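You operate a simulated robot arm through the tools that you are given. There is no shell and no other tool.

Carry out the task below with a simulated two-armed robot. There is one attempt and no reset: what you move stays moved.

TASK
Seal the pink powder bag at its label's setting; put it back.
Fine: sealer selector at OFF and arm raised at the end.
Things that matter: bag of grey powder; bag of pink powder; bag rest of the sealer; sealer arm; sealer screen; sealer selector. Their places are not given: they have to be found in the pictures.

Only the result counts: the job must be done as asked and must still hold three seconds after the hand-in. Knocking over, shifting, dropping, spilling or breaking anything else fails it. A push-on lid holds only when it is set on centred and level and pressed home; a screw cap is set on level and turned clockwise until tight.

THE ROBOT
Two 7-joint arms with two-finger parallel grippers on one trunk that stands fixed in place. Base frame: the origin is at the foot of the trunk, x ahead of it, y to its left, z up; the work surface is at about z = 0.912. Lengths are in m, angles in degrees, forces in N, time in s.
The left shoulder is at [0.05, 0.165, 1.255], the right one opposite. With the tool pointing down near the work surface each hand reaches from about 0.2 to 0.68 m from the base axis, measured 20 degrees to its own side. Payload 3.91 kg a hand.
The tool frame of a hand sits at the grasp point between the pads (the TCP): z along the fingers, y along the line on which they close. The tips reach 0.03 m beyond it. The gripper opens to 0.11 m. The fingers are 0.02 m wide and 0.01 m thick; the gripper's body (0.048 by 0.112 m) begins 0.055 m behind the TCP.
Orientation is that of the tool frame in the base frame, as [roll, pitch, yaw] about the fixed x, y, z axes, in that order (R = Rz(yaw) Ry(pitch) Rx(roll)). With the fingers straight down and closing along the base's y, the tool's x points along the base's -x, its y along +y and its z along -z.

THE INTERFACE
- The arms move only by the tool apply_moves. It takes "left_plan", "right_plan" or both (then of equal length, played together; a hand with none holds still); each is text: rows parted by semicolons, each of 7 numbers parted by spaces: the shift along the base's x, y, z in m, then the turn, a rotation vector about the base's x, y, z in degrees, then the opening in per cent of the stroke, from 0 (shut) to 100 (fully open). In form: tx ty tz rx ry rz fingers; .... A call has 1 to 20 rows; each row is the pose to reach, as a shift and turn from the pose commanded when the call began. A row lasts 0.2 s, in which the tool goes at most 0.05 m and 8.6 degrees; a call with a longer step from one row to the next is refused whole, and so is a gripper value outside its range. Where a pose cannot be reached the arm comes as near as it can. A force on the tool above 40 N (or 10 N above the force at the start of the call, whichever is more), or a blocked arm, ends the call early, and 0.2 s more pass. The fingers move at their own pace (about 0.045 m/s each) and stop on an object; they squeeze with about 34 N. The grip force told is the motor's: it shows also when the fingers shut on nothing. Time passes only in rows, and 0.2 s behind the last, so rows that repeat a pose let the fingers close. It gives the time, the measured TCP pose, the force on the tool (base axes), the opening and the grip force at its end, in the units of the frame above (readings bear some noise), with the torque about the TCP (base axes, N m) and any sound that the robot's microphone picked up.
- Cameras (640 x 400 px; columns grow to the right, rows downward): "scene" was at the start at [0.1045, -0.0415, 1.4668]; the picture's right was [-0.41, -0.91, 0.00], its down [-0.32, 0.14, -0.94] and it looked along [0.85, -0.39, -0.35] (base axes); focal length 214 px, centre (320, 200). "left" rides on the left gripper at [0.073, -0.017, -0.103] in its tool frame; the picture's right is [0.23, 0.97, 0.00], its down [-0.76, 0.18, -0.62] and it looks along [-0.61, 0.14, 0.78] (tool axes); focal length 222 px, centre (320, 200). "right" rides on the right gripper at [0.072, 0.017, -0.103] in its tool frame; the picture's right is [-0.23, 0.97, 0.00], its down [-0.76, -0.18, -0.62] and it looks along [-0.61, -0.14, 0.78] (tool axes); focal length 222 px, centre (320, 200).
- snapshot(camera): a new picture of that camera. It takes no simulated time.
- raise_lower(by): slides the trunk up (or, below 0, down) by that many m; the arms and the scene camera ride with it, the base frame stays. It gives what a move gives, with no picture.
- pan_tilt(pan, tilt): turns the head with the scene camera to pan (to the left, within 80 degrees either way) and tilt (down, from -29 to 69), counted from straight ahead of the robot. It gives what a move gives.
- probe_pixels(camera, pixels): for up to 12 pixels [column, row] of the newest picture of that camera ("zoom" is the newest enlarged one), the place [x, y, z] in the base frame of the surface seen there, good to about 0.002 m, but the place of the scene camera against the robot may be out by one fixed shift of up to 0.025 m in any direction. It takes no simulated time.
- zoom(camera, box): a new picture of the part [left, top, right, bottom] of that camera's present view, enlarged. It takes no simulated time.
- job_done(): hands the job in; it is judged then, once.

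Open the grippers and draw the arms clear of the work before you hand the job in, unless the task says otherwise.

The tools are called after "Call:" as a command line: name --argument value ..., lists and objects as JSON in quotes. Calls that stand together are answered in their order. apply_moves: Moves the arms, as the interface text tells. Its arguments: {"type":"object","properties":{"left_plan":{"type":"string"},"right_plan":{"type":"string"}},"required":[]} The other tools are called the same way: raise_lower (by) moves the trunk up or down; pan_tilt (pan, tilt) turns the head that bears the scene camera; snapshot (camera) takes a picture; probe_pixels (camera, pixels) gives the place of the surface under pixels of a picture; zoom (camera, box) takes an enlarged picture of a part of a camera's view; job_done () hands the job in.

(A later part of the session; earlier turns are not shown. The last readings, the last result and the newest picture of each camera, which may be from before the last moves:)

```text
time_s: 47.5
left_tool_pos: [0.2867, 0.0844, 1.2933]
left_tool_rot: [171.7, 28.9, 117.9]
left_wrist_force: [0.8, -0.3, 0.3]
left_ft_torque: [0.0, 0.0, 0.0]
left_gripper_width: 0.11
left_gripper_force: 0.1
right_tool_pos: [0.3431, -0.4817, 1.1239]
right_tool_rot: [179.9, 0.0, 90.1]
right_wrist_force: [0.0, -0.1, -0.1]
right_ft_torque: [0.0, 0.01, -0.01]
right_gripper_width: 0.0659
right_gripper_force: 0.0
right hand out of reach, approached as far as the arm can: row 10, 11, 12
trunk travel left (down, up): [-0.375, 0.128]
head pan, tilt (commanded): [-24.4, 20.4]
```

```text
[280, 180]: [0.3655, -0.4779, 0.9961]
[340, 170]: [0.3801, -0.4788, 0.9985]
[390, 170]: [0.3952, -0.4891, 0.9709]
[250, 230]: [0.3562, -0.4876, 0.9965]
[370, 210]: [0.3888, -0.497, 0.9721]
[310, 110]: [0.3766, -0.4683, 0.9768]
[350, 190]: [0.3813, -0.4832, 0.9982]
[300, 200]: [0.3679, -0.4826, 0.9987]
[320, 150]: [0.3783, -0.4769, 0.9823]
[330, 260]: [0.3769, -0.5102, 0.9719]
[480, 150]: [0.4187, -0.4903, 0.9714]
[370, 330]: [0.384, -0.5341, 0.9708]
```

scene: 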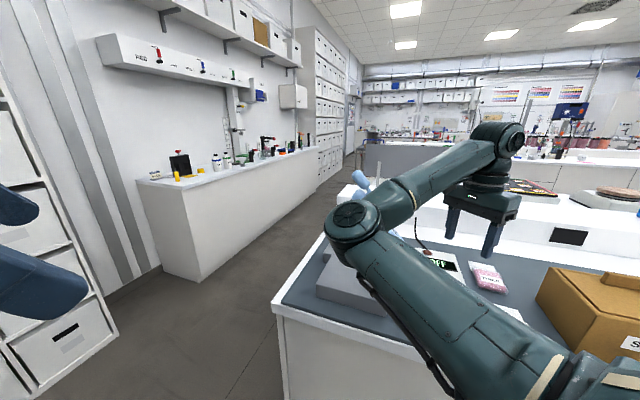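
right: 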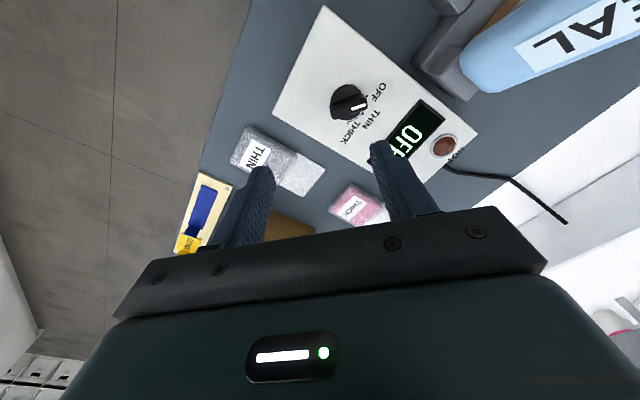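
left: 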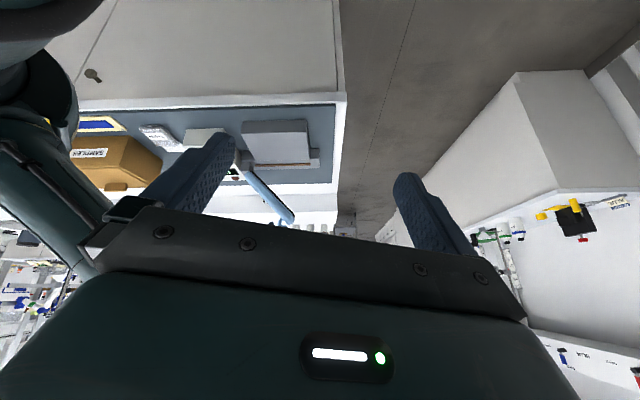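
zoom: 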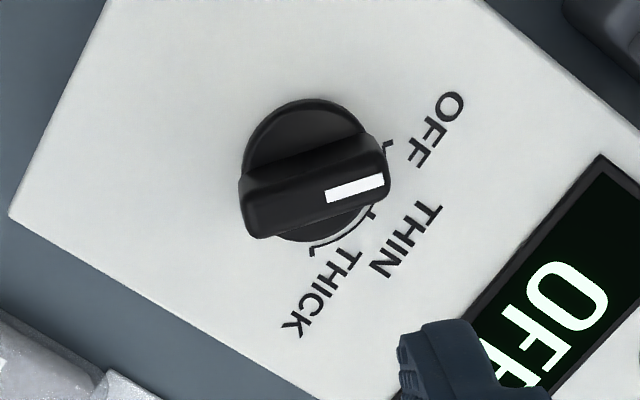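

The selector has ticks at OFF, THIN and THICK about 50° apart (pointer now ≈ +5°). I first do a dry run of the bag route with an empty hand: hover over the bag, then go to the rest with the wrist kept at larger yaw, to find a reachable path.

Call:
apply_moves --right_plan "0.0012 -0.0303 0.0127 0 0 6.95 90; 0.0024 -0.0607 0.0253 0 0 13.9 90; 0.0036 -0.091 0.038 0 0 20.85 90; 0.0048 -0.1213 0.0507 0 0 27.8 90; 0.006 -0.1517 0.0633 0 0 34.75 90; 0.0072 -0.182 0.076 0 0 41.7 90; 0.0072 -0.182 0.076 0 0 41.7 90"

```text
time_s: 49.1
left_tool_pos: [0.2865, 0.0851, 1.2945]
left_tool_rot: [171.7, 28.9, 117.9]
left_wrist_force: [-0.4, 0.3, 0.2]
left_ft_torque: [-0.03, 0.01, -0.02]
left_gripper_width: 0.1102
left_gripper_force: 0.1
right_tool_pos: [0.35, -0.6638, 1.201]
right_tool_rot: [-180.0, 0.2, 131.8]
right_wrist_force: [-0.2, -0.1, 0.6]
right_ft_torque: [0.01, 0.01, -0.01]
right_gripper_width: 0.0988
right_gripper_force: 0.0
trunk travel left (down, up): [-0.375, 0.128]
head pan, tilt (commanded): [-24.4, 20.4]
```

I run the trial path: across at z 1.2 while turning to yaw 175°, then to u=0.54, v=0.10 while turning back to 145°.

Call:
apply_moves --right_plan "0.0045 0.0403 0 0 0 6.2 90; 0.0091 0.0806 0 0 0 12.4 90; 0.0136 0.1209 0 0 0 18.6 90; 0.0182 0.1611 0 0 0 24.8 90; 0.0227 0.2014 0 0 0 31 90; 0.0273 0.2417 0 0 0 37.2 90; 0.0318 0.282 0 0 0 43.2 90; 0.0554 0.3056 0 0 0 38.2 90; 0.0789 0.3291 0 0 0 33.2 90; 0.1025 0.3527 0 0 0 28.2 90; 0.1025 0.3527 0 0 0 20.2 90; 0.1025 0.3527 0 0 0 13.2 90; 0.1025 0.3527 0 0 0 13.2 90"

Call:
snapshot --camera "scene"

```text
time_s: 51.9
left_tool_pos: [0.2864, 0.0844, 1.2944]
left_tool_rot: [171.5, 28.9, 118.0]
left_wrist_force: [1.1, -0.1, 0.3]
left_ft_torque: [0.01, 0.02, 0.0]
left_gripper_width: 0.1101
left_gripper_force: 0.0
right_tool_pos: [0.4712, -0.348, 1.2075]
right_tool_rot: [180.0, 0.0, 144.8]
right_wrist_force: [0.2, -0.9, 0.3]
right_ft_torque: [0.0, 0.01, -0.01]
right_gripper_width: 0.0989
right_gripper_force: 0.1
right hand out of reach, approached as far as the arm can: row 7, 8, 9, 10, 11, 12, 13
trunk travel left (down, up): [-0.375, 0.128]
head pan, tilt (commanded): [-24.4, 20.4]
```

```text
taken
```

scene: 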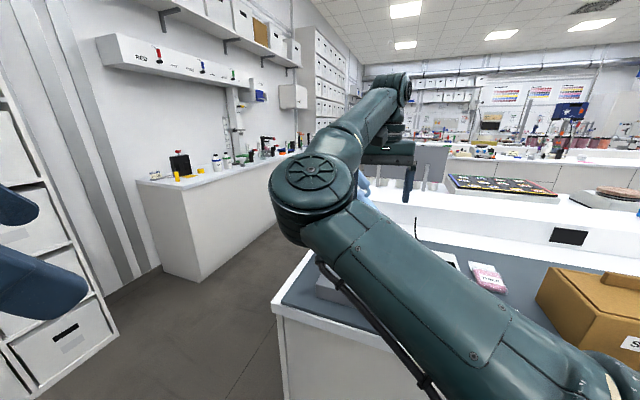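

This path stays elbow-in and stops at u≈0.579, v≈0.087. I repeat the sequence that brought the elbow up (yaw 225° first, then unwinding over the rest), now at z 1.30 so that a carried bag would clear the handle.

Call:
apply_moves --right_plan "-0.0075 -0.0045 0.0093 0 0 8 90; -0.0149 -0.009 0.0185 0 0 16 90; -0.0224 -0.0136 0.0278 0 0 24 90; -0.0298 -0.0181 0.037 0 0 32 90; -0.0373 -0.0226 0.0463 0 0 40 90; -0.0447 -0.0271 0.0555 0 0 48 90; -0.0522 -0.0316 0.0648 0 0 56 90; -0.0596 -0.0362 0.074 0 0 64 90; -0.0671 -0.0407 0.0833 0 0 72 90; -0.0745 -0.0452 0.0925 0 0 80 90; -0.0745 -0.0452 0.0925 0 0 80 90"

Call:
apply_moves --right_plan "0.0186 0.0274 0 0 0 0 90; 0.0372 0.0547 0 0 0 0 90; 0.0558 0.0821 0 0 0 0 90; 0.0558 0.0821 0 0 0 -8 90; 0.0558 0.0821 0 0 0 -16 90; 0.0558 0.0821 0 0 0 -24 90; 0.0558 0.0821 0 0 0 -32 90; 0.0558 0.0821 0 0 0 -40 90; 0.0558 0.0821 0 0 0 -48 90; 0.0558 0.0821 0 0 0 -56 90; 0.0558 0.0821 0 0 0 -64 90; 0.0558 0.0821 0 0 0 -72 90; 0.0558 0.0821 0 0 0 -80 90; 0.0558 0.0821 0 0 0 -80 90"

Call:
snapshot --camera "scene"

```text
time_s: 54.3
left_tool_pos: [0.2863, 0.0857, 1.294]
left_tool_rot: [171.7, 29.0, 117.9]
left_wrist_force: [0.5, 0.0, 0.2]
left_ft_torque: [0.02, 0.0, 0.0]
left_gripper_width: 0.1102
left_gripper_force: 0.0
right_tool_pos: [0.3953, -0.3931, 1.2998]
right_tool_rot: [180.0, 0.0, -135.0]
right_wrist_force: [-1.1, -0.1, 0.0]
right_ft_torque: [0.01, 0.01, 0.03]
right_gripper_width: 0.0992
right_gripper_force: 0.0
trunk travel left (down, up): [-0.375, 0.128]
head pan, tilt (commanded): [-24.4, 20.4]
```

```text
time_s: 57.3
left_tool_pos: [0.2868, 0.0856, 1.2933]
left_tool_rot: [171.6, 28.9, 117.9]
left_wrist_force: [0.2, 0.3, 0.0]
left_ft_torque: [0.01, -0.02, -0.01]
left_gripper_width: 0.1098
left_gripper_force: 0.1
right_tool_pos: [0.4499, -0.3165, 1.3008]
right_tool_rot: [179.3, -0.2, 144.2]
right_wrist_force: [-0.1, 0.2, 0.1]
right_ft_torque: [0.0, 0.02, -0.01]
right_gripper_width: 0.0991
right_gripper_force: 0.1
trunk travel left (down, up): [-0.375, 0.128]
head pan, tilt (commanded): [-24.4, 20.4]
```

```text
taken
```

scene: 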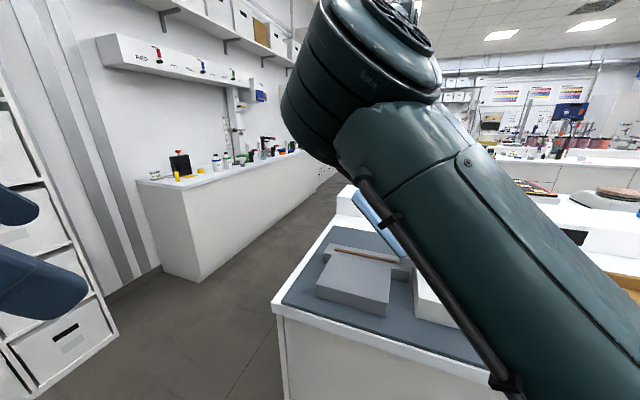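

That path was fully reachable and ended elbow-up at u≈0.542, v≈0.094, z 1.30. I continue the dry run downwards to z≈1.05 and then turn to 135°.

Call:
apply_moves --right_plan "0 0 -0.036 0 0 0 90; 0 0 -0.072 0 0 0 90; 0 0 -0.108 0 0 0 90; 0 0 -0.144 0 0 0 90; 0 0 -0.18 0 0 0 90; 0 0 -0.216 0 0 0 90; 0 0 -0.25 0 0 0 90; 0 0 -0.25 0 0 -4.5 90; 0 0 -0.25 0 0 -9 90; 0 0 -0.25 0 0 -9 90"

Call:
snapshot --camera "scene"

Call:
snapshot --camera "right"

```text
time_s: 59.5
left_tool_pos: [0.2867, 0.0848, 1.294]
left_tool_rot: [171.7, 28.8, 118.0]
left_wrist_force: [0.2, -0.5, 0.4]
left_ft_torque: [0.04, -0.02, 0.03]
left_gripper_width: 0.11
left_gripper_force: 0.1
right_tool_pos: [0.4476, -0.3275, 1.0487]
right_tool_rot: [179.2, -0.5, 135.5]
right_wrist_force: [0.1, 0.4, -0.7]
right_ft_torque: [0.01, -0.01, 0.03]
right_gripper_width: 0.0991
right_gripper_force: 0.0
right hand out of reach, approached as far as the arm can: row 9, 10
trunk travel left (down, up): [-0.375, 0.128]
head pan, tilt (commanded): [-24.4, 20.4]
```

```text
taken
```

scene: 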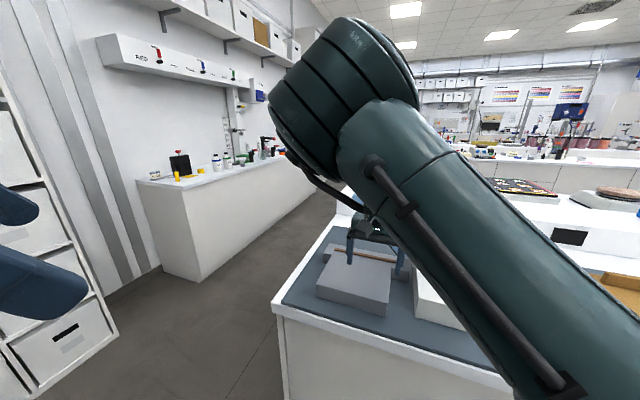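

```text
taken
```

right: 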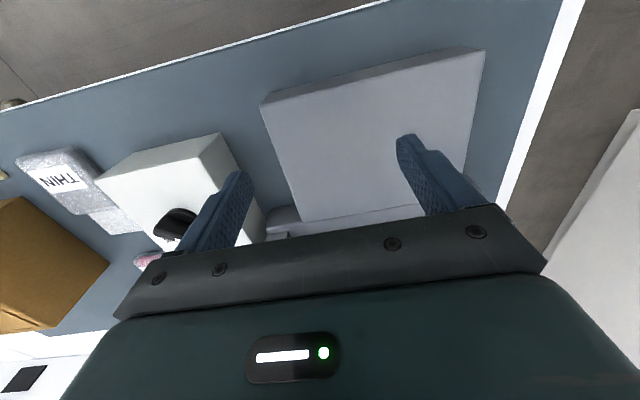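

Reached u≈0.548, v≈0.085, z 1.049 at yaw 135.5. I test the final slide forward to u≈0.589 above the rest.

Call:
apply_moves --right_plan "0.0163 -0.0128 -0.015 0 0 0 90; 0.0325 -0.0255 -0.03 0 0 0 90; 0.0325 -0.0255 -0.03 0 0 0 90"

```text
time_s: 60.3
left_tool_pos: [0.2878, 0.0857, 1.2946]
left_tool_rot: [171.7, 28.9, 117.9]
left_wrist_force: [-0.2, 0.3, -0.3]
left_ft_torque: [0.01, 0.0, -0.01]
left_gripper_width: 0.1101
left_gripper_force: 0.0
right_tool_pos: [0.481, -0.3507, 1.0158]
right_tool_rot: [180.0, 0.1, 135.9]
right_wrist_force: [0.8, 0.8, -0.4]
right_ft_torque: [0.03, 0.0, -0.03]
right_gripper_width: 0.0989
right_gripper_force: 0.1
trunk travel left (down, up): [-0.375, 0.128]
head pan, tilt (commanded): [-24.4, 20.4]
```

The final placing pose (u≈0.588, v≈0.092) is reachable and level. I back out the same way, go up and return above the bag to pick it up.

Call:
apply_moves --right_plan "-0.0163 0.0128 0.015 0 0 0 95; -0.0325 0.0255 0.03 0 0 0 95; -0.0325 0.0255 0.075 0 0 0 95; -0.0325 0.0255 0.12 0 0 0 95; -0.0325 0.0255 0.165 0 0 0 95; -0.0325 0.0255 0.21 0 0 0 95; -0.0325 0.0255 0.255 0 0 0 95; -0.0325 0.0255 0.285 0 0 0 95; -0.0434 -0.0121 0.274 0 0 -0.5 95; -0.0543 -0.0497 0.263 0 0 -1 95; -0.0652 -0.0873 0.252 0 0 -1.5 95; -0.0761 -0.1249 0.241 0 0 -2 95; -0.0871 -0.1626 0.229 0 0 -2.5 95; -0.098 -0.2002 0.218 0 0 -3 95; -0.1089 -0.2378 0.207 0 0 -3.5 95; -0.1198 -0.2754 0.196 0 0 -4 95; -0.1307 -0.313 0.185 0 0 -4.2 95; -0.1307 -0.313 0.185 0 0 -4.2 95"

Call:
snapshot --camera "right"

Call:
snapshot --camera "scene"

```text
time_s: 64.1
left_tool_pos: [0.2866, 0.0839, 1.2934]
left_tool_rot: [171.7, 28.8, 117.8]
left_wrist_force: [-0.4, 0.2, 0.4]
left_ft_torque: [-0.01, 0.03, 0.01]
left_gripper_width: 0.1099
left_gripper_force: 0.1
right_tool_pos: [0.349, -0.6636, 1.2004]
right_tool_rot: [-179.9, 0.1, 131.7]
right_wrist_force: [0.1, -0.2, 0.6]
right_ft_torque: [-0.02, 0.0, -0.02]
right_gripper_width: 0.1047
right_gripper_force: 0.0
right hand out of reach, approached as far as the arm can: row 3, 4, 5, 6, 7
trunk travel left (down, up): [-0.375, 0.128]
head pan, tilt (commanded): [-24.4, 20.4]
```

```text
taken
```

right: 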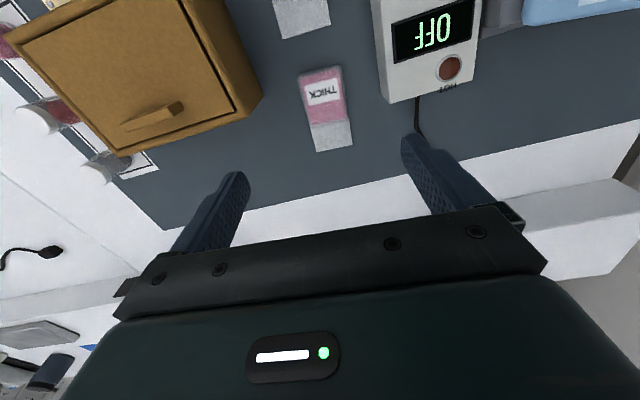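

```text
taken
```

scene: 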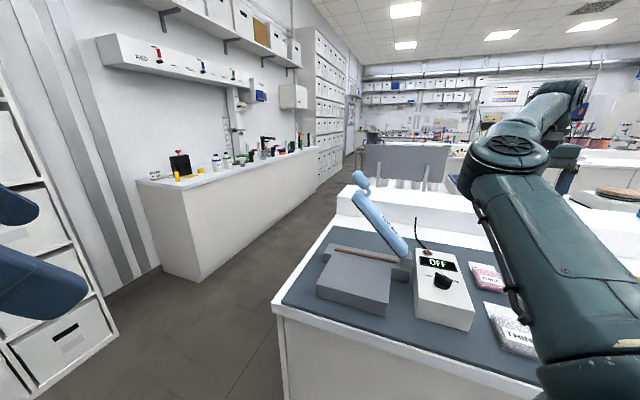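

The hand is again above the bag, everything else unchanged. I descend around the bag body to z≈0.947 with fingers open.

Call:
apply_moves --right_plan "0.001 0 -0.045 0 0 0 95; 0.002 0 -0.09 0 0 0 95; 0.002 0 -0.135 0 0 0 95; 0.002 0 -0.18 0 0 0 95; 0.002 0 -0.22 0 0 0 95; 0.002 0 -0.245 0 0 0 95; 0.002 0 -0.253 0 0 0 95; 0.002 0 -0.253 0 0 0 95"

Call:
snapshot --camera "right"

```text
time_s: 65.9
left_tool_pos: [0.2865, 0.0852, 1.2944]
left_tool_rot: [171.7, 28.8, 117.8]
left_wrist_force: [-0.1, 0.2, 0.2]
left_ft_torque: [0.01, 0.0, 0.04]
left_gripper_width: 0.1102
left_gripper_force: 0.0
right_tool_pos: [0.3513, -0.6639, 0.9481]
right_tool_rot: [179.9, 0.1, 131.6]
right_wrist_force: [0.3, -0.1, 0.2]
right_ft_torque: [-0.02, 0.02, 0.02]
right_gripper_width: 0.1045
right_gripper_force: 0.0
trunk travel left (down, up): [-0.375, 0.128]
head pan, tilt (commanded): [-24.4, 20.4]
```

```text
taken
```

right: 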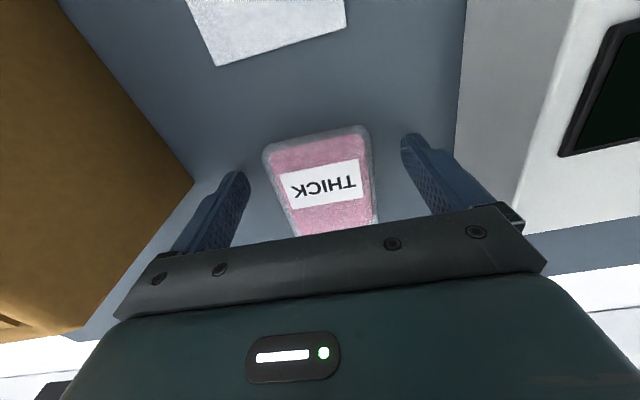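

The bag is centred between the fingers. I close on it and lift straight up to z≈1.30.

Call:
apply_moves --right_plan "0 0 0 0 0 0 70; 0 0 0 0 0 0 50; 0 0 0 0 0 0 40; 0 0 0 0 0 0 40; 0 0 0 0 0 0 40; 0 0 0.01 0 0 0 40; 0 0 0.04 0 0 0 40; 0 0 0.08 0 0 0 40; 0 0 0.12 0 0 0 40; 0 0 0.165 0 0 0 40; 0 0 0.21 0 0 0 40; 0 0 0.255 0 0 0 40; 0 0 0.3 0 0 0 40; 0 0 0.34 0 0 0 40; 0 0 0.352 0 0 0 40; 0 0 0.352 0 0 0 40"

Call:
snapshot --camera "right"

```text
time_s: 69.3
left_tool_pos: [0.2858, 0.0861, 1.2943]
left_tool_rot: [171.7, 29.1, 117.9]
left_wrist_force: [0.5, -0.2, 0.1]
left_ft_torque: [-0.01, -0.04, 0.0]
left_gripper_width: 0.11
left_gripper_force: 0.1
right_tool_pos: [0.3331, -0.6565, 1.2948]
right_tool_rot: [180.0, 0.3, 131.7]
right_wrist_force: [0.0, 0.9, -0.3]
right_ft_torque: [-0.02, -0.03, 0.03]
right_gripper_width: 0.0689
right_gripper_force: 33.5
right hand out of reach, approached as far as the arm can: row 14, 15, 16
trunk travel left (down, up): [-0.375, 0.128]
head pan, tilt (commanded): [-24.4, 20.4]
```

```text
taken
```

right: 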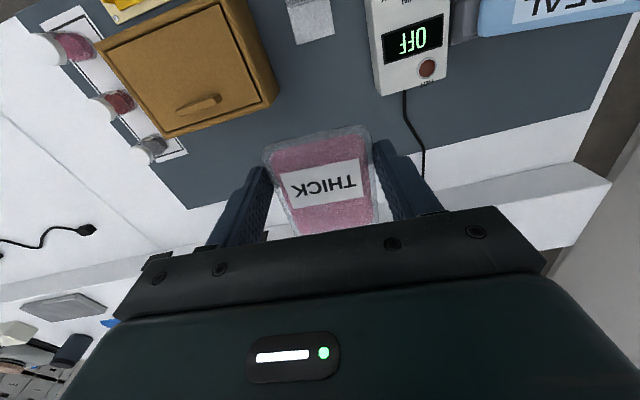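

The bag is in hand at z≈1.295. I carry it to the staging point (0.395, −0.393, 1.30) while turning to yaw 225°, keeping it level and above the handle.

Call:
apply_moves --right_plan "0.0052 0.022 0 0 0 7.775 40; 0.0104 0.0439 0 0 0 15.55 40; 0.0156 0.0659 0 0 0 23.325 40; 0.0207 0.0878 0 0 0 31.1 40; 0.0259 0.1098 0 0 0 38.875 40; 0.0311 0.1317 0 0 0 46.65 40; 0.0363 0.1537 0 0 0 54.425 40; 0.0415 0.1756 0.005 0 0 62.2 40; 0.0467 0.1976 0.005 0 0 69.975 40; 0.0518 0.2195 0.005 0 0 77.75 40; 0.057 0.2415 0.005 0 0 85.525 40; 0.0622 0.2634 0.005 0 0 93.3 40; 0.0622 0.2634 0.005 0 0 93.3 40"

Call:
snapshot --camera "scene"

Call:
snapshot --camera "right"

```text
time_s: 72.1
left_tool_pos: [0.2869, 0.0847, 1.2938]
left_tool_rot: [171.6, 28.9, 117.8]
left_wrist_force: [0.6, -1.1, 0.9]
left_ft_torque: [0.0, -0.01, 0.03]
left_gripper_width: 0.1101
left_gripper_force: 0.0
right_tool_pos: [0.3949, -0.3925, 1.2984]
right_tool_rot: [179.9, 0.1, -134.9]
right_wrist_force: [-0.4, -0.1, 0.2]
right_ft_torque: [-0.05, 0.0, 0.02]
right_gripper_width: 0.0691
right_gripper_force: 33.6
trunk travel left (down, up): [-0.375, 0.128]
head pan, tilt (commanded): [-24.4, 20.4]
```

```text
taken
```

scene: 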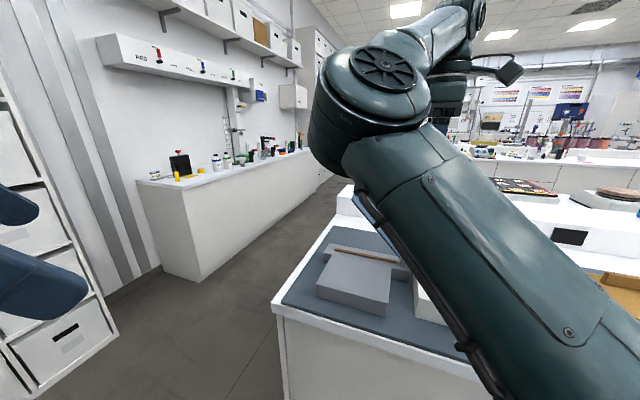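

```text
taken
```

right: 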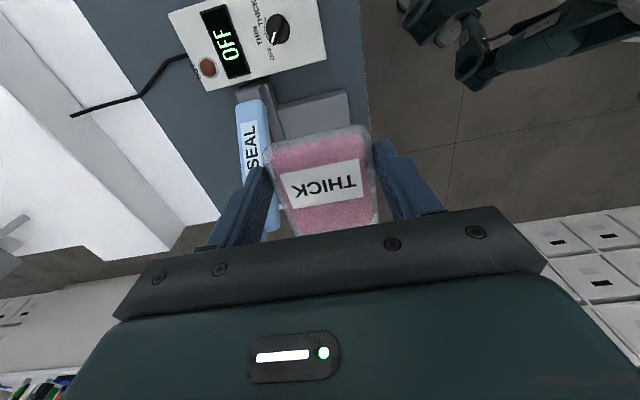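

The bag is at the staging point, level and clear. I repeat the tested sequence: move to u≈0.54, v≈0.10 and unwind the wrist by −80°.

Call:
apply_moves --right_plan "0.0186 0.0274 0 0 0 0 40; 0.0372 0.0547 0 0 0 0 40; 0.0558 0.0821 0 0 0 0 40; 0.0558 0.0821 0 0 0 -8 40; 0.0558 0.0821 0 0 0 -16 40; 0.0558 0.0821 0 0 0 -24 40; 0.0558 0.0821 0 0 0 -32 40; 0.0558 0.0821 0 0 0 -40 40; 0.0558 0.0821 0 0 0 -48 40; 0.0558 0.0821 0 0 0 -56 40; 0.0558 0.0821 0 0 0 -64 40; 0.0558 0.0821 0 0 0 -72 40; 0.0558 0.0821 0 0 0 -80 40; 0.0558 0.0821 0 0 0 -80 40"

Call:
snapshot --camera "scene"

Call:
snapshot --camera "right"

```text
time_s: 75.1
left_tool_pos: [0.2866, 0.0849, 1.2923]
left_tool_rot: [171.6, 28.9, 117.9]
left_wrist_force: [-0.9, 0.1, -0.6]
left_ft_torque: [0.0, 0.02, 0.0]
left_gripper_width: 0.1098
left_gripper_force: 0.1
right_tool_pos: [0.4505, -0.317, 1.2979]
right_tool_rot: [179.3, -0.2, 144.4]
right_wrist_force: [-1.0, 0.1, -1.0]
right_ft_torque: [0.01, 0.02, 0.01]
right_gripper_width: 0.0689
right_gripper_force: 33.9
trunk travel left (down, up): [-0.375, 0.128]
head pan, tilt (commanded): [-24.4, 20.4]
```

```text
taken
```

scene: 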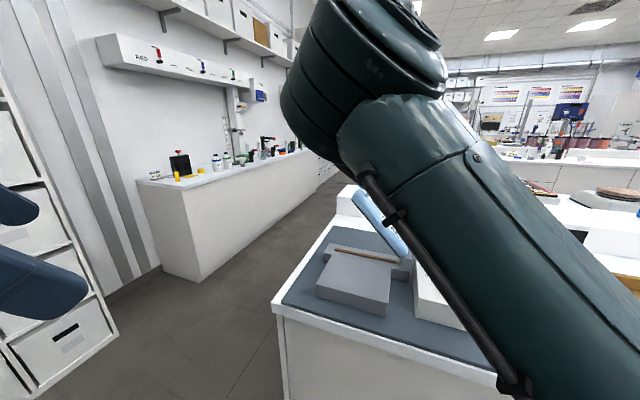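

```text
taken
```

right: 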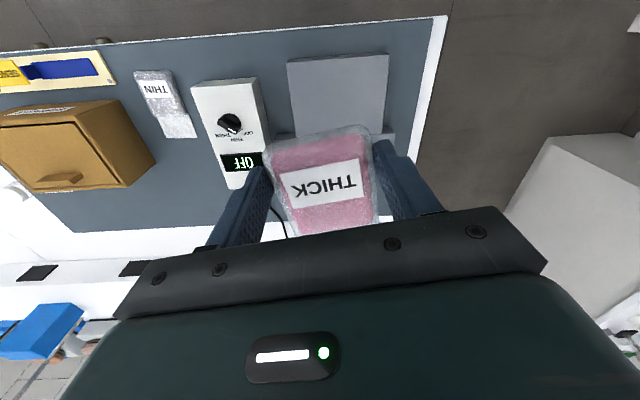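

Same posture as in the dry run (u≈0.543, v≈0.094, yaw 144.4). I descend to z≈1.12 first and check the clearance to the arm with the left camera.

Call:
apply_moves --right_plan "0 0 -0.036 0 0 0 40; 0 0 -0.072 0 0 0 40; 0 0 -0.108 0 0 0 40; 0 0 -0.144 0 0 0 40; 0 0 -0.17 0 0 0 40; 0 0 -0.17 0 0 0 40"

Call:
snapshot --camera "left"

Call:
zoom --camera "scene" --box '[310, 170, 450, 290]'

Call:
snapshot --camera "right"

```text
time_s: 76.5
left_tool_pos: [0.2865, 0.0843, 1.2927]
left_tool_rot: [171.5, 28.9, 117.9]
left_wrist_force: [0.0, -0.4, 0.5]
left_ft_torque: [0.01, -0.02, 0.02]
left_gripper_width: 0.11
left_gripper_force: 0.1
right_tool_pos: [0.4488, -0.3112, 1.1272]
right_tool_rot: [180.0, 0.0, 145.0]
right_wrist_force: [-0.4, -0.3, -1.4]
right_ft_torque: [0.03, 0.01, -0.01]
right_gripper_width: 0.0691
right_gripper_force: 33.9
trunk travel left (down, up): [-0.375, 0.128]
head pan, tilt (commanded): [-24.4, 20.4]
```

```text
taken
```

left: 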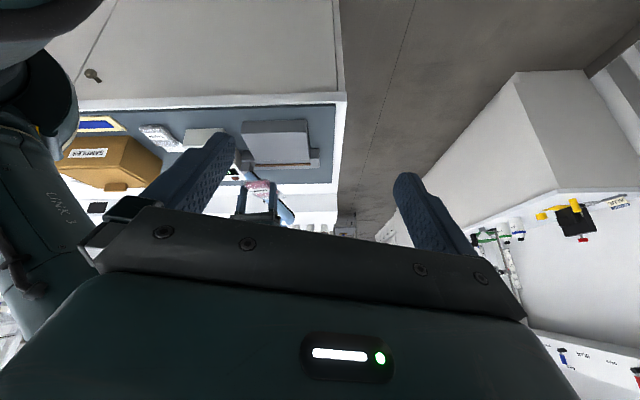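

```text
3.33 times, centred on (380, 230) of scene
```

zoom: 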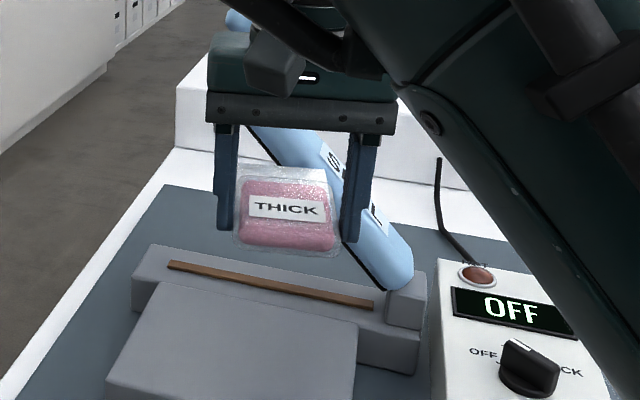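

```text
taken
```

right: 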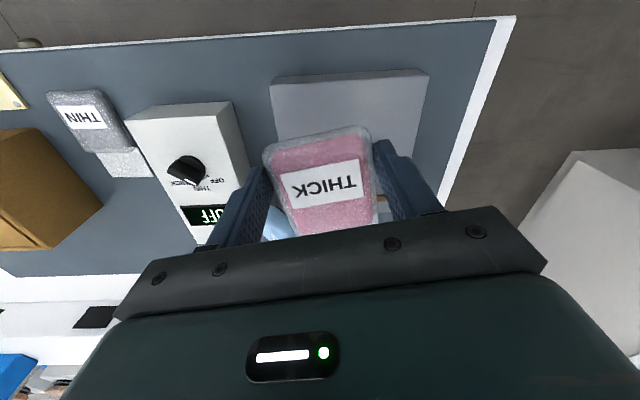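

The bag hangs clear in front of the raised arm (scene zoom: bag at (285,205), arm behind). I descend to z≈1.012, then look again.

Call:
apply_moves --right_plan "0 0 -0.035 0 0 0 40; 0 0 -0.07 0 0 0 40; 0 0 -0.1 0 0 0 40; 0 0 -0.115 0 0 0 40; 0 0 -0.115 0 0 0 40"

Call:
zoom --camera "scene" --box '[310, 170, 450, 290]'

Call:
zoom --camera "left" --box '[210, 100, 350, 220]'

```text
time_s: 77.7
left_tool_pos: [0.2865, 0.0852, 1.2934]
left_tool_rot: [171.6, 28.9, 117.9]
left_wrist_force: [0.0, 0.3, 0.2]
left_ft_torque: [-0.01, 0.0, 0.0]
left_gripper_width: 0.1098
left_gripper_force: 0.0
right_tool_pos: [0.4502, -0.3133, 1.0127]
right_tool_rot: [179.4, -0.4, 144.3]
right_wrist_force: [0.0, 0.8, -1.0]
right_ft_torque: [0.04, 0.0, 0.02]
right_gripper_width: 0.069
right_gripper_force: 33.6
trunk travel left (down, up): [-0.375, 0.128]
head pan, tilt (commanded): [-24.4, 20.4]
```

```text
3.33 times, centred on (380, 230) of scene
```

zoom: 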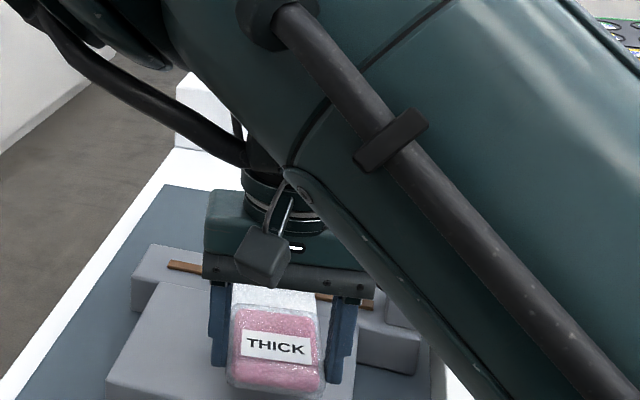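

```text
3.33 times, centred on (280, 160) of left
```

zoom: 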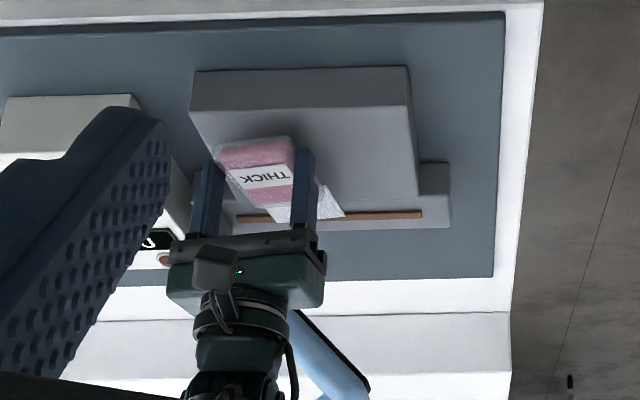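

The bag is over the rest and the flap just in front of the strip (left zoom: flap tip near (340,215)). I slide it forward under the raised arm while squaring to yaw 135°.

Call:
apply_moves --right_plan "0.008 -0.009 0 0 0 -2.3 40; 0.016 -0.018 0 0 0 -4.6 40; 0.024 -0.027 0 0 0 -7 40; 0.032 -0.036 0 0 0 -9.3 40; 0.032 -0.036 0 0 0 -9.3 40"

Call:
zoom --camera "scene" --box '[310, 170, 450, 290]'

Call:
zoom --camera "left" --box '[210, 100, 350, 220]'

```text
time_s: 78.9
left_tool_pos: [0.2876, 0.0848, 1.294]
left_tool_rot: [171.6, 28.9, 117.9]
left_wrist_force: [0.4, 0.3, -0.2]
left_ft_torque: [0.02, 0.02, -0.03]
left_gripper_width: 0.11
left_gripper_force: 0.1
right_tool_pos: [0.4839, -0.3469, 1.0131]
right_tool_rot: [-179.9, 0.1, 135.7]
right_wrist_force: [0.6, 0.0, 0.1]
right_ft_torque: [0.02, -0.03, 0.04]
right_gripper_width: 0.069
right_gripper_force: 34.7
trunk travel left (down, up): [-0.375, 0.128]
head pan, tilt (commanded): [-24.4, 20.4]
```

```text
3.33 times, centred on (380, 230) of scene
```

zoom: 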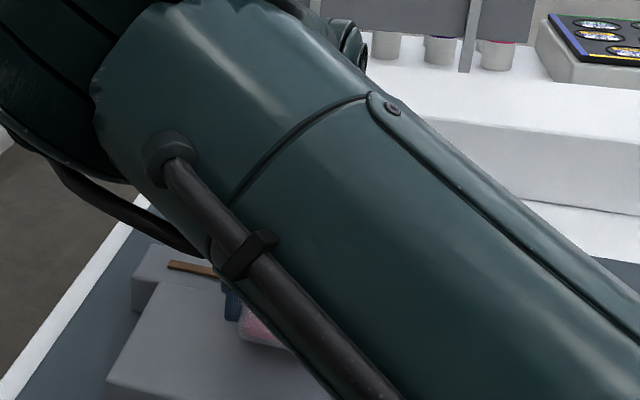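

```text
3.33 times, centred on (280, 160) of left
```

zoom: 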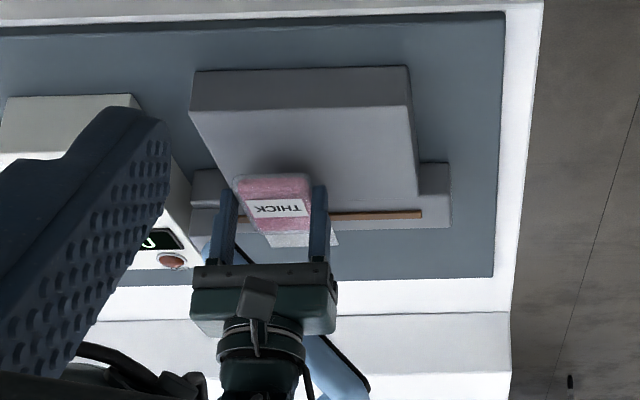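

The flap is now beneath the raised arm and over the strip. I probe body edge and flap edge to check the placement before lowering.

Call:
probe_pixels --camera "zoom" --pixels '[[275, 242], [300, 242], [262, 240], [290, 230], [275, 235], [332, 238], [334, 244], [300, 246], [275, 222], [280, 208], [370, 215], [245, 200]]'

Call:
zoom --camera "left" --box '[250, 140, 300, 180]'

```text
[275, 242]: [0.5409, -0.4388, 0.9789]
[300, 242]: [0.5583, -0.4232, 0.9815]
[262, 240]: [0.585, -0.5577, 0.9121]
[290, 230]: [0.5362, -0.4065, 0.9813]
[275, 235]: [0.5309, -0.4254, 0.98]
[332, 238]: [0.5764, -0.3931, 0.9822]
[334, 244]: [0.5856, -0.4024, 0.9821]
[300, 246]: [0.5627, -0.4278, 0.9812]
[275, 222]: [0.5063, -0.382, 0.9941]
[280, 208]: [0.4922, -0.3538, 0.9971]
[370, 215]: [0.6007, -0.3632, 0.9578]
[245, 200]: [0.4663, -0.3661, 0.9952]
```

```text
10.00 times, centred on (275, 160) of left
```

zoom: 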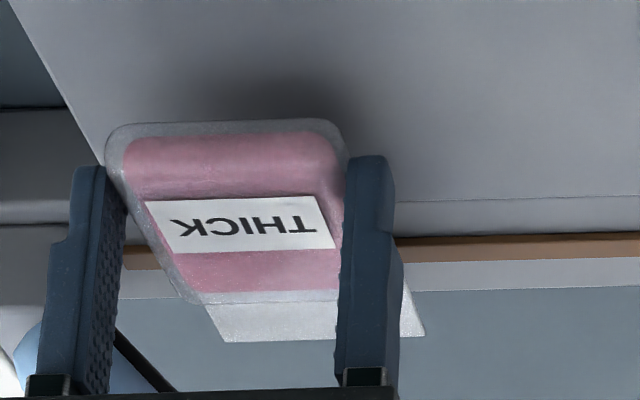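

I probe the body/flap boundary in the 10× zoom to see where the body ends in u.

Call:
probe_pixels --camera "zoom" --pixels '[[260, 285], [260, 292], [260, 298], [260, 303], [260, 309], [260, 320], [260, 338], [320, 340], [150, 310], [500, 245], [500, 280], [412, 330]]'

```text
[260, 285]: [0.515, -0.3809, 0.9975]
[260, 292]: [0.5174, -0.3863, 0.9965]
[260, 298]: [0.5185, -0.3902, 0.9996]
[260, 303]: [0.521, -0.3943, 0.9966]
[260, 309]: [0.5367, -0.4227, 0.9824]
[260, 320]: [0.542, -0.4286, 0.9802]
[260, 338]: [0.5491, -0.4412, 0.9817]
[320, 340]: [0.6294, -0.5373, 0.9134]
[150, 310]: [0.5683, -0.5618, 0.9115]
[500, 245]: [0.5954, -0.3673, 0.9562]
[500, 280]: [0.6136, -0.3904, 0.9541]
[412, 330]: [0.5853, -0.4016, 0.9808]
```

Body end is at u≈0.655 (clear of the bar at 0.661) and the flap spans to u≈0.700 across the strip at 0.684. I shift back 2 mm and lower the bag by 20 mm onto the rest.

Call:
apply_moves --right_plan "-0.0014 0.0014 -0.008 0 0 0 40; -0.0014 0.0014 -0.015 0 0 0 40; -0.0014 0.0014 -0.0185 0 0 0 40; -0.0014 0.0014 -0.0185 0 0 0 40"

Call:
zoom --camera "left" --box '[240, 130, 310, 185]'

```text
time_s: 79.9
left_tool_pos: [0.2874, 0.0851, 1.2936]
left_tool_rot: [171.7, 28.9, 117.9]
left_wrist_force: [-1.0, -0.3, -0.3]
left_ft_torque: [0.01, 0.03, -0.01]
left_gripper_width: 0.11
left_gripper_force: 0.2
right_tool_pos: [0.4827, -0.3455, 0.9938]
right_tool_rot: [-180.0, 0.0, 135.7]
right_wrist_force: [-0.2, 0.4, -1.4]
right_ft_torque: [0.01, 0.03, -0.01]
right_gripper_width: 0.069
right_gripper_force: 34.2
trunk travel left (down, up): [-0.375, 0.128]
head pan, tilt (commanded): [-24.4, 20.4]
```

```text
7.27 times, centred on (275, 158) of left
```

zoom: 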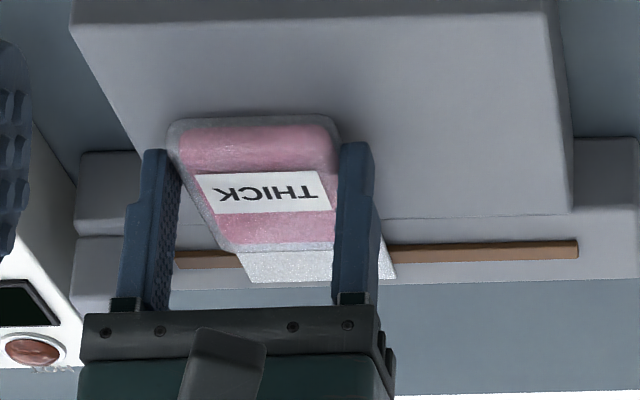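

The flap lies across the strip. The force shows no contact yet, so I lower another 2 mm.

Call:
apply_moves --right_plan "0 0 -0.001 0 0 0 40; 0 0 -0.002 0 0 0 40; 0 0 -0.002 0 0 0 40"

```text
time_s: 80.7
left_tool_pos: [0.286, 0.0853, 1.2933]
left_tool_rot: [171.6, 28.9, 117.8]
left_wrist_force: [0.7, 0.5, 0.1]
left_ft_torque: [-0.01, 0.0, -0.01]
left_gripper_width: 0.1101
left_gripper_force: 0.1
right_tool_pos: [0.4822, -0.3463, 0.9934]
right_tool_rot: [179.9, 0.2, 135.6]
right_wrist_force: [0.7, 0.1, 3.9]
right_ft_torque: [-0.47, -0.28, 0.1]
right_gripper_width: 0.0692
right_gripper_force: 34.4
trunk travel left (down, up): [-0.375, 0.128]
head pan, tilt (commanded): [-24.4, 20.4]
```

Contact is felt (+3.9 N), so the bag sits on the rest. I open the fingers and rise straight up 6 cm, then check.

Call:
apply_moves --right_plan "0 0 0.001 0 0 0 60; 0 0 0.001 0 0 0 80; 0 0 0.001 0 0 0 90; 0 0 0.001 0 0 0 90; 0 0 0.02 0 0 0 90; 0 0 0.045 0 0 0 90; 0 0 0.07 0 0 0 90; 0 0 0.07 0 0 0 90"

Call:
zoom --camera "left" --box '[220, 110, 340, 210]'

Call:
snapshot --camera "right"

Call:
snapshot --camera "scene"

```text
time_s: 82.5
left_tool_pos: [0.2874, 0.0852, 1.2937]
left_tool_rot: [171.7, 29.0, 117.9]
left_wrist_force: [0.8, 0.3, 0.6]
left_ft_torque: [0.01, 0.0, 0.01]
left_gripper_width: 0.1099
left_gripper_force: 0.1
right_tool_pos: [0.4827, -0.3476, 1.0621]
right_tool_rot: [-180.0, 0.0, 135.7]
right_wrist_force: [0.4, -0.6, 0.3]
right_ft_torque: [-0.01, 0.02, -0.02]
right_gripper_width: 0.099
right_gripper_force: 0.0
trunk travel left (down, up): [-0.375, 0.128]
head pan, tilt (commanded): [-24.4, 20.4]
```

```text
4.00 times, centred on (280, 160) of left
```

zoom: 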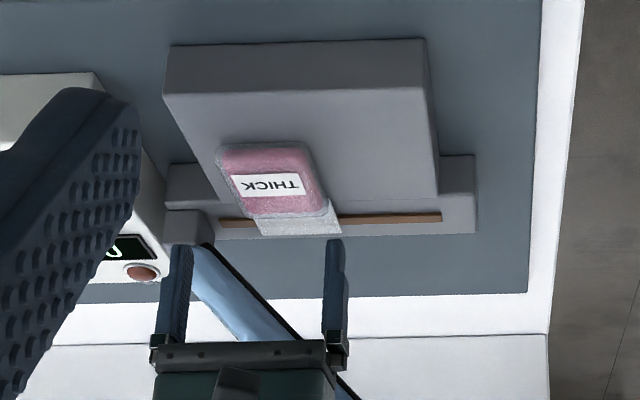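

```text
taken
```

right: 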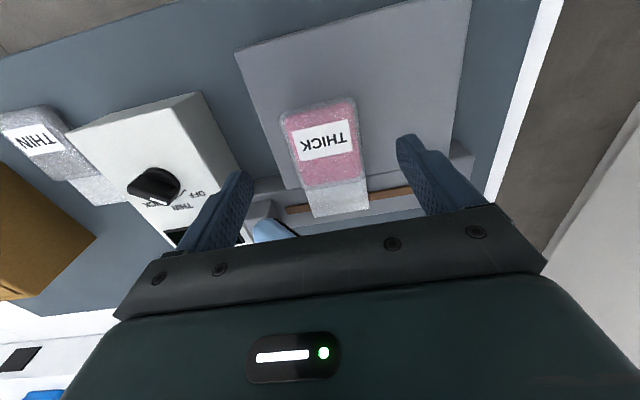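

```text
taken
```

scene: 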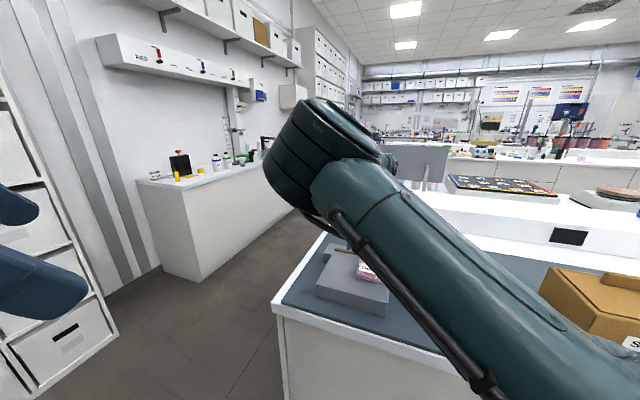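

The bag lies on the rest with its flap over the strip (right picture: flap around (340,198), strip visible at (298,208) and (390,193)). I check coordinates of body end, flap end and strip.

Call:
zoom --camera "right" --box '[260, 90, 420, 230]'

Call:
probe_pixels --camera "right" --pixels '[[306, 186], [335, 184], [360, 177], [313, 200], [316, 215], [340, 212], [366, 207], [365, 190], [298, 209], [392, 192], [285, 115], [352, 100]]'

```text
2.86 times, centred on (340, 160) of right
```

zoom: 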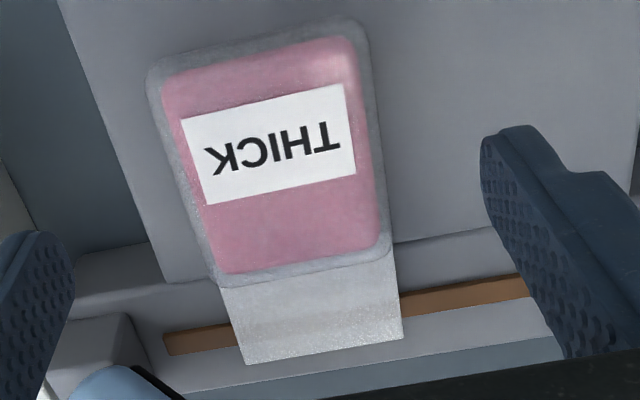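

```text
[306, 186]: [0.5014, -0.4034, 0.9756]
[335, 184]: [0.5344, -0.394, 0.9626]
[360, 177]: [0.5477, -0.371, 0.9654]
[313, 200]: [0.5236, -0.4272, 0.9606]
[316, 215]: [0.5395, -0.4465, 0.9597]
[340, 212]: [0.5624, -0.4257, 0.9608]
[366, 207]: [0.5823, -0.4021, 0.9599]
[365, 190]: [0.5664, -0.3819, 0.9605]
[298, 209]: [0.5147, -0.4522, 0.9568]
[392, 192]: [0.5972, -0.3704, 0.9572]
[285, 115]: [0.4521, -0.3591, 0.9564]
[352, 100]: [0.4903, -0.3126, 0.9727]
```

Placement is good: flap spans u 0.650–0.698 at z≈0.960 with the strip at 0.684. Now I move the right hand up and over to the knob near (0.371,−0.481), turning to yaw ≈183°.

Call:
apply_moves --right_plan "-0.005 -0.005 0.04 0 0 0 70; -0.02 -0.025 0.07 0 0 6 50; -0.038 -0.045 0.07 0 0 14 50; -0.056 -0.067 0.07 0 0 22 50; -0.074 -0.089 0.07 0 0 30 50; -0.092 -0.111 0.07 0 0 38 50; -0.1117 -0.1334 0.07 0 0 46 50; -0.1117 -0.1334 0.07 0 0 47 50; -0.1117 -0.1334 0.07 0 0 47 50"

Call:
snapshot --camera "right"

Call:
snapshot --camera "scene"

```text
time_s: 84.5
left_tool_pos: [0.287, 0.0856, 1.2931]
left_tool_rot: [171.6, 28.9, 117.9]
left_wrist_force: [0.4, 0.6, -0.3]
left_ft_torque: [0.01, 0.01, -0.03]
left_gripper_width: 0.1101
left_gripper_force: 0.1
right_tool_pos: [0.369, -0.4799, 1.1322]
right_tool_rot: [-180.0, 0.1, -177.2]
right_wrist_force: [0.1, -0.3, 0.1]
right_ft_torque: [0.01, 0.0, 0.01]
right_gripper_width: 0.055
right_gripper_force: 0.0
trunk travel left (down, up): [-0.375, 0.128]
head pan, tilt (commanded): [-24.4, 20.4]
```

```text
taken
```

right: 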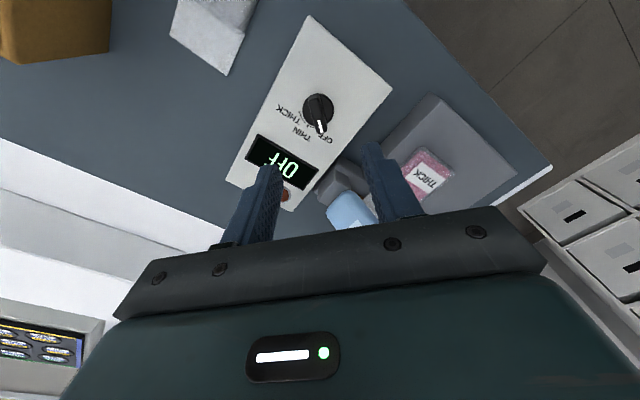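

```text
taken
```

scene: 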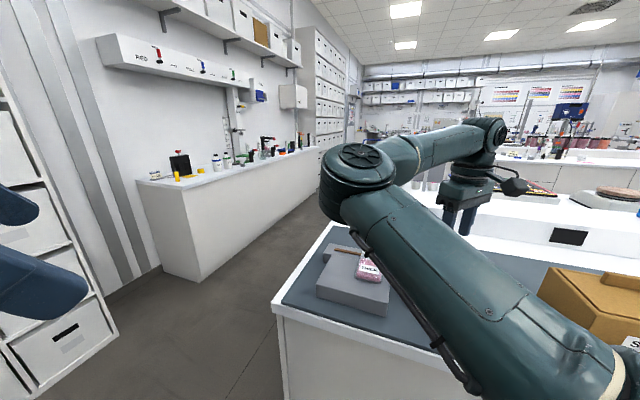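

I am over the knob (picture position (318,107)). I zoom in and probe the knob's bar for its direction and height.

Call:
zoom --camera "right" --box '[280, 75, 360, 145]'

Call:
probe_pixels --camera "right" --pixels '[[318, 107], [311, 98], [327, 99], [317, 120], [322, 124], [318, 95], [313, 101], [323, 101], [317, 128], [305, 105], [330, 108], [319, 114]]'

```text
5.71 times, centred on (320, 110) of right
```

zoom: 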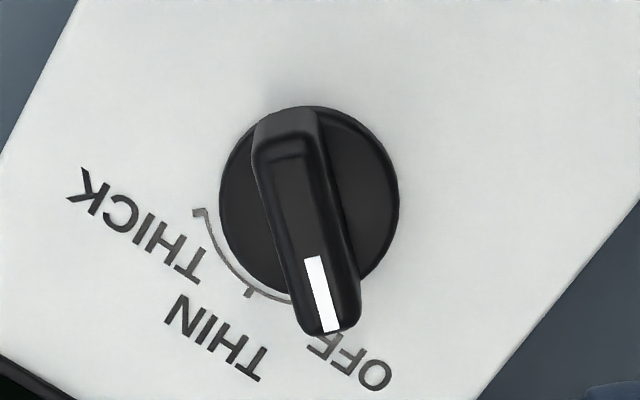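

```text
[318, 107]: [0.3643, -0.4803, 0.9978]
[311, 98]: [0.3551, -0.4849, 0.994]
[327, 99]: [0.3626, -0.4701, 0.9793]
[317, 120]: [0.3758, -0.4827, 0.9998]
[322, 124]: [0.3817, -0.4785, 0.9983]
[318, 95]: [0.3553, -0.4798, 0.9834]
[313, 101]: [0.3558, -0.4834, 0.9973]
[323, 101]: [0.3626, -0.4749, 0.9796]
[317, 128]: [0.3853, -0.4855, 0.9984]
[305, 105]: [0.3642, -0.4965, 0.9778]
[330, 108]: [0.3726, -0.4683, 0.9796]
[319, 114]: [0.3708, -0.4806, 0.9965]
```

The knob's bar points at about −1.5° (OFF), axis near (0.3725, −0.4815), bar top z≈0.998, disc top ≈0.979; THICK is about −90°. I align to yaw ≈178.5° and lower the open fingers astride the bar.

Call:
apply_moves --right_plan "0.0035 -0.0016 -0.03 0 0 -4.3 50; 0.0035 -0.0016 -0.07 0 0 -4.3 50; 0.0035 -0.0016 -0.1 0 0 -4.3 50; 0.0035 -0.0016 -0.117 0 0 -4.3 50; 0.0035 -0.0016 -0.117 0 0 -4.3 50"

Call:
snapshot --camera "right"

Call:
zoom --camera "scene" --box '[380, 190, 500, 310]'

```text
time_s: 85.7
left_tool_pos: [0.2862, 0.0848, 1.2937]
left_tool_rot: [171.5, 29.0, 117.9]
left_wrist_force: [0.0, -0.4, -0.8]
left_ft_torque: [0.0, -0.02, -0.01]
left_gripper_width: 0.1102
left_gripper_force: 0.0
right_tool_pos: [0.3736, -0.4831, 1.0157]
right_tool_rot: [180.0, 0.1, 178.4]
right_wrist_force: [0.2, 0.1, 0.9]
right_ft_torque: [-0.01, -0.02, 0.0]
right_gripper_width: 0.055
right_gripper_force: 0.1
trunk travel left (down, up): [-0.375, 0.128]
head pan, tilt (commanded): [-24.4, 20.4]
```

```text
taken
```

right: 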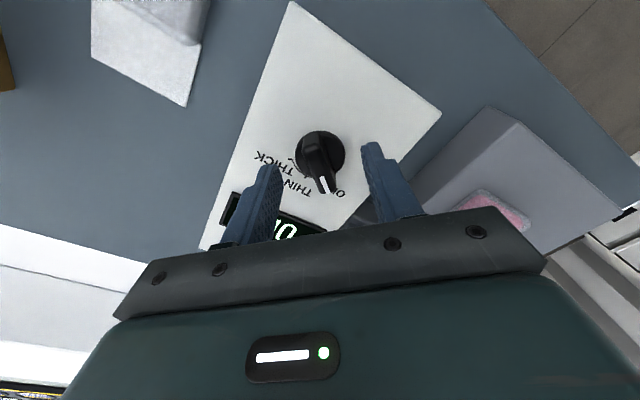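

```text
3.33 times, centred on (440, 250) of scene
```

zoom: 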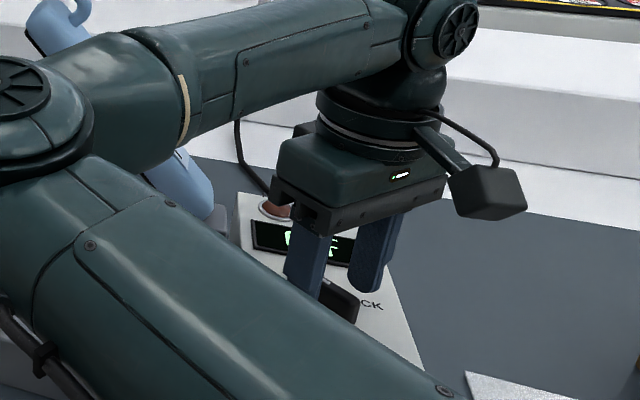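

I probe the knob between the fingers to check centring before closing.

Call:
zoom --camera "right" --box '[250, 110, 400, 220]'

Call:
probe_pixels --camera "right" --pixels '[[316, 140], [321, 150], [324, 165], [323, 183], [326, 190], [303, 152], [340, 150], [305, 165], [338, 140], [268, 180], [372, 160], [320, 133]]'

```text
3.64 times, centred on (325, 165) of right
```

zoom: 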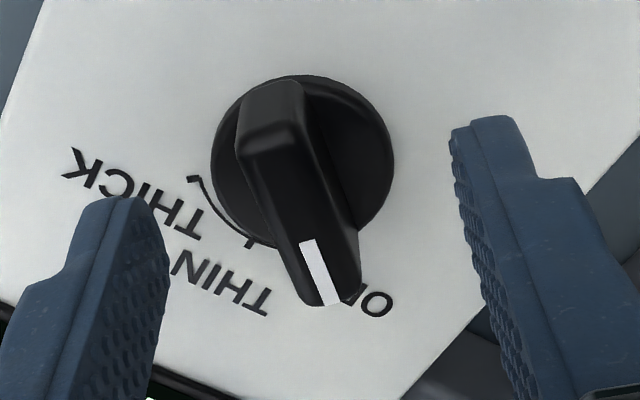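

```text
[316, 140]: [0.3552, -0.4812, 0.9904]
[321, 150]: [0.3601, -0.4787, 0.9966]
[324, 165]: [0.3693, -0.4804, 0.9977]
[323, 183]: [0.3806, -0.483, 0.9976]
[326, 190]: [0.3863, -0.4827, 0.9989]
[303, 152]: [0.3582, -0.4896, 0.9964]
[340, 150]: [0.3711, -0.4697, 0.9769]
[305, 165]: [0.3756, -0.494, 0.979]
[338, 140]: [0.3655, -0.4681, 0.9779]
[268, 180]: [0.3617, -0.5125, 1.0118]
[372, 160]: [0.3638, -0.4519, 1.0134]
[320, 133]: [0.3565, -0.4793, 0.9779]
```

The fingers straddle the bar symmetrically (finger faces y≈−0.512 and −0.452, bar centre −0.482). I close on the knob.

Call:
apply_moves --right_plan "0 0 0 0 0 0 30; 0 0 0 0 0 0 15; 0 0 0 0 0 0 8; 0 0 0 0 0 0 8; 0 0 0 0 0 0 8"

Call:
snapshot --camera "right"

```text
time_s: 86.9
left_tool_pos: [0.2859, 0.0846, 1.294]
left_tool_rot: [171.7, 28.9, 117.9]
left_wrist_force: [-0.3, 0.6, -0.2]
left_ft_torque: [0.0, 0.0, -0.01]
left_gripper_width: 0.1102
left_gripper_force: 0.0
right_tool_pos: [0.3727, -0.4814, 1.016]
right_tool_rot: [180.0, 0.1, 178.3]
right_wrist_force: [-0.5, 0.9, -0.3]
right_ft_torque: [0.0, 0.21, -0.01]
right_gripper_width: 0.0126
right_gripper_force: 45.5
trunk travel left (down, up): [-0.375, 0.128]
head pan, tilt (commanded): [-24.4, 20.4]
```

```text
taken
```

right: 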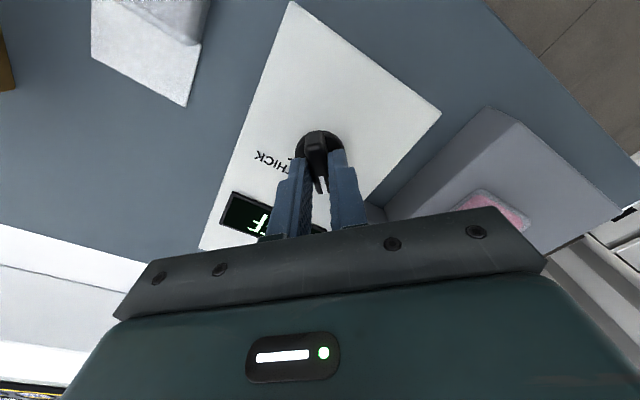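

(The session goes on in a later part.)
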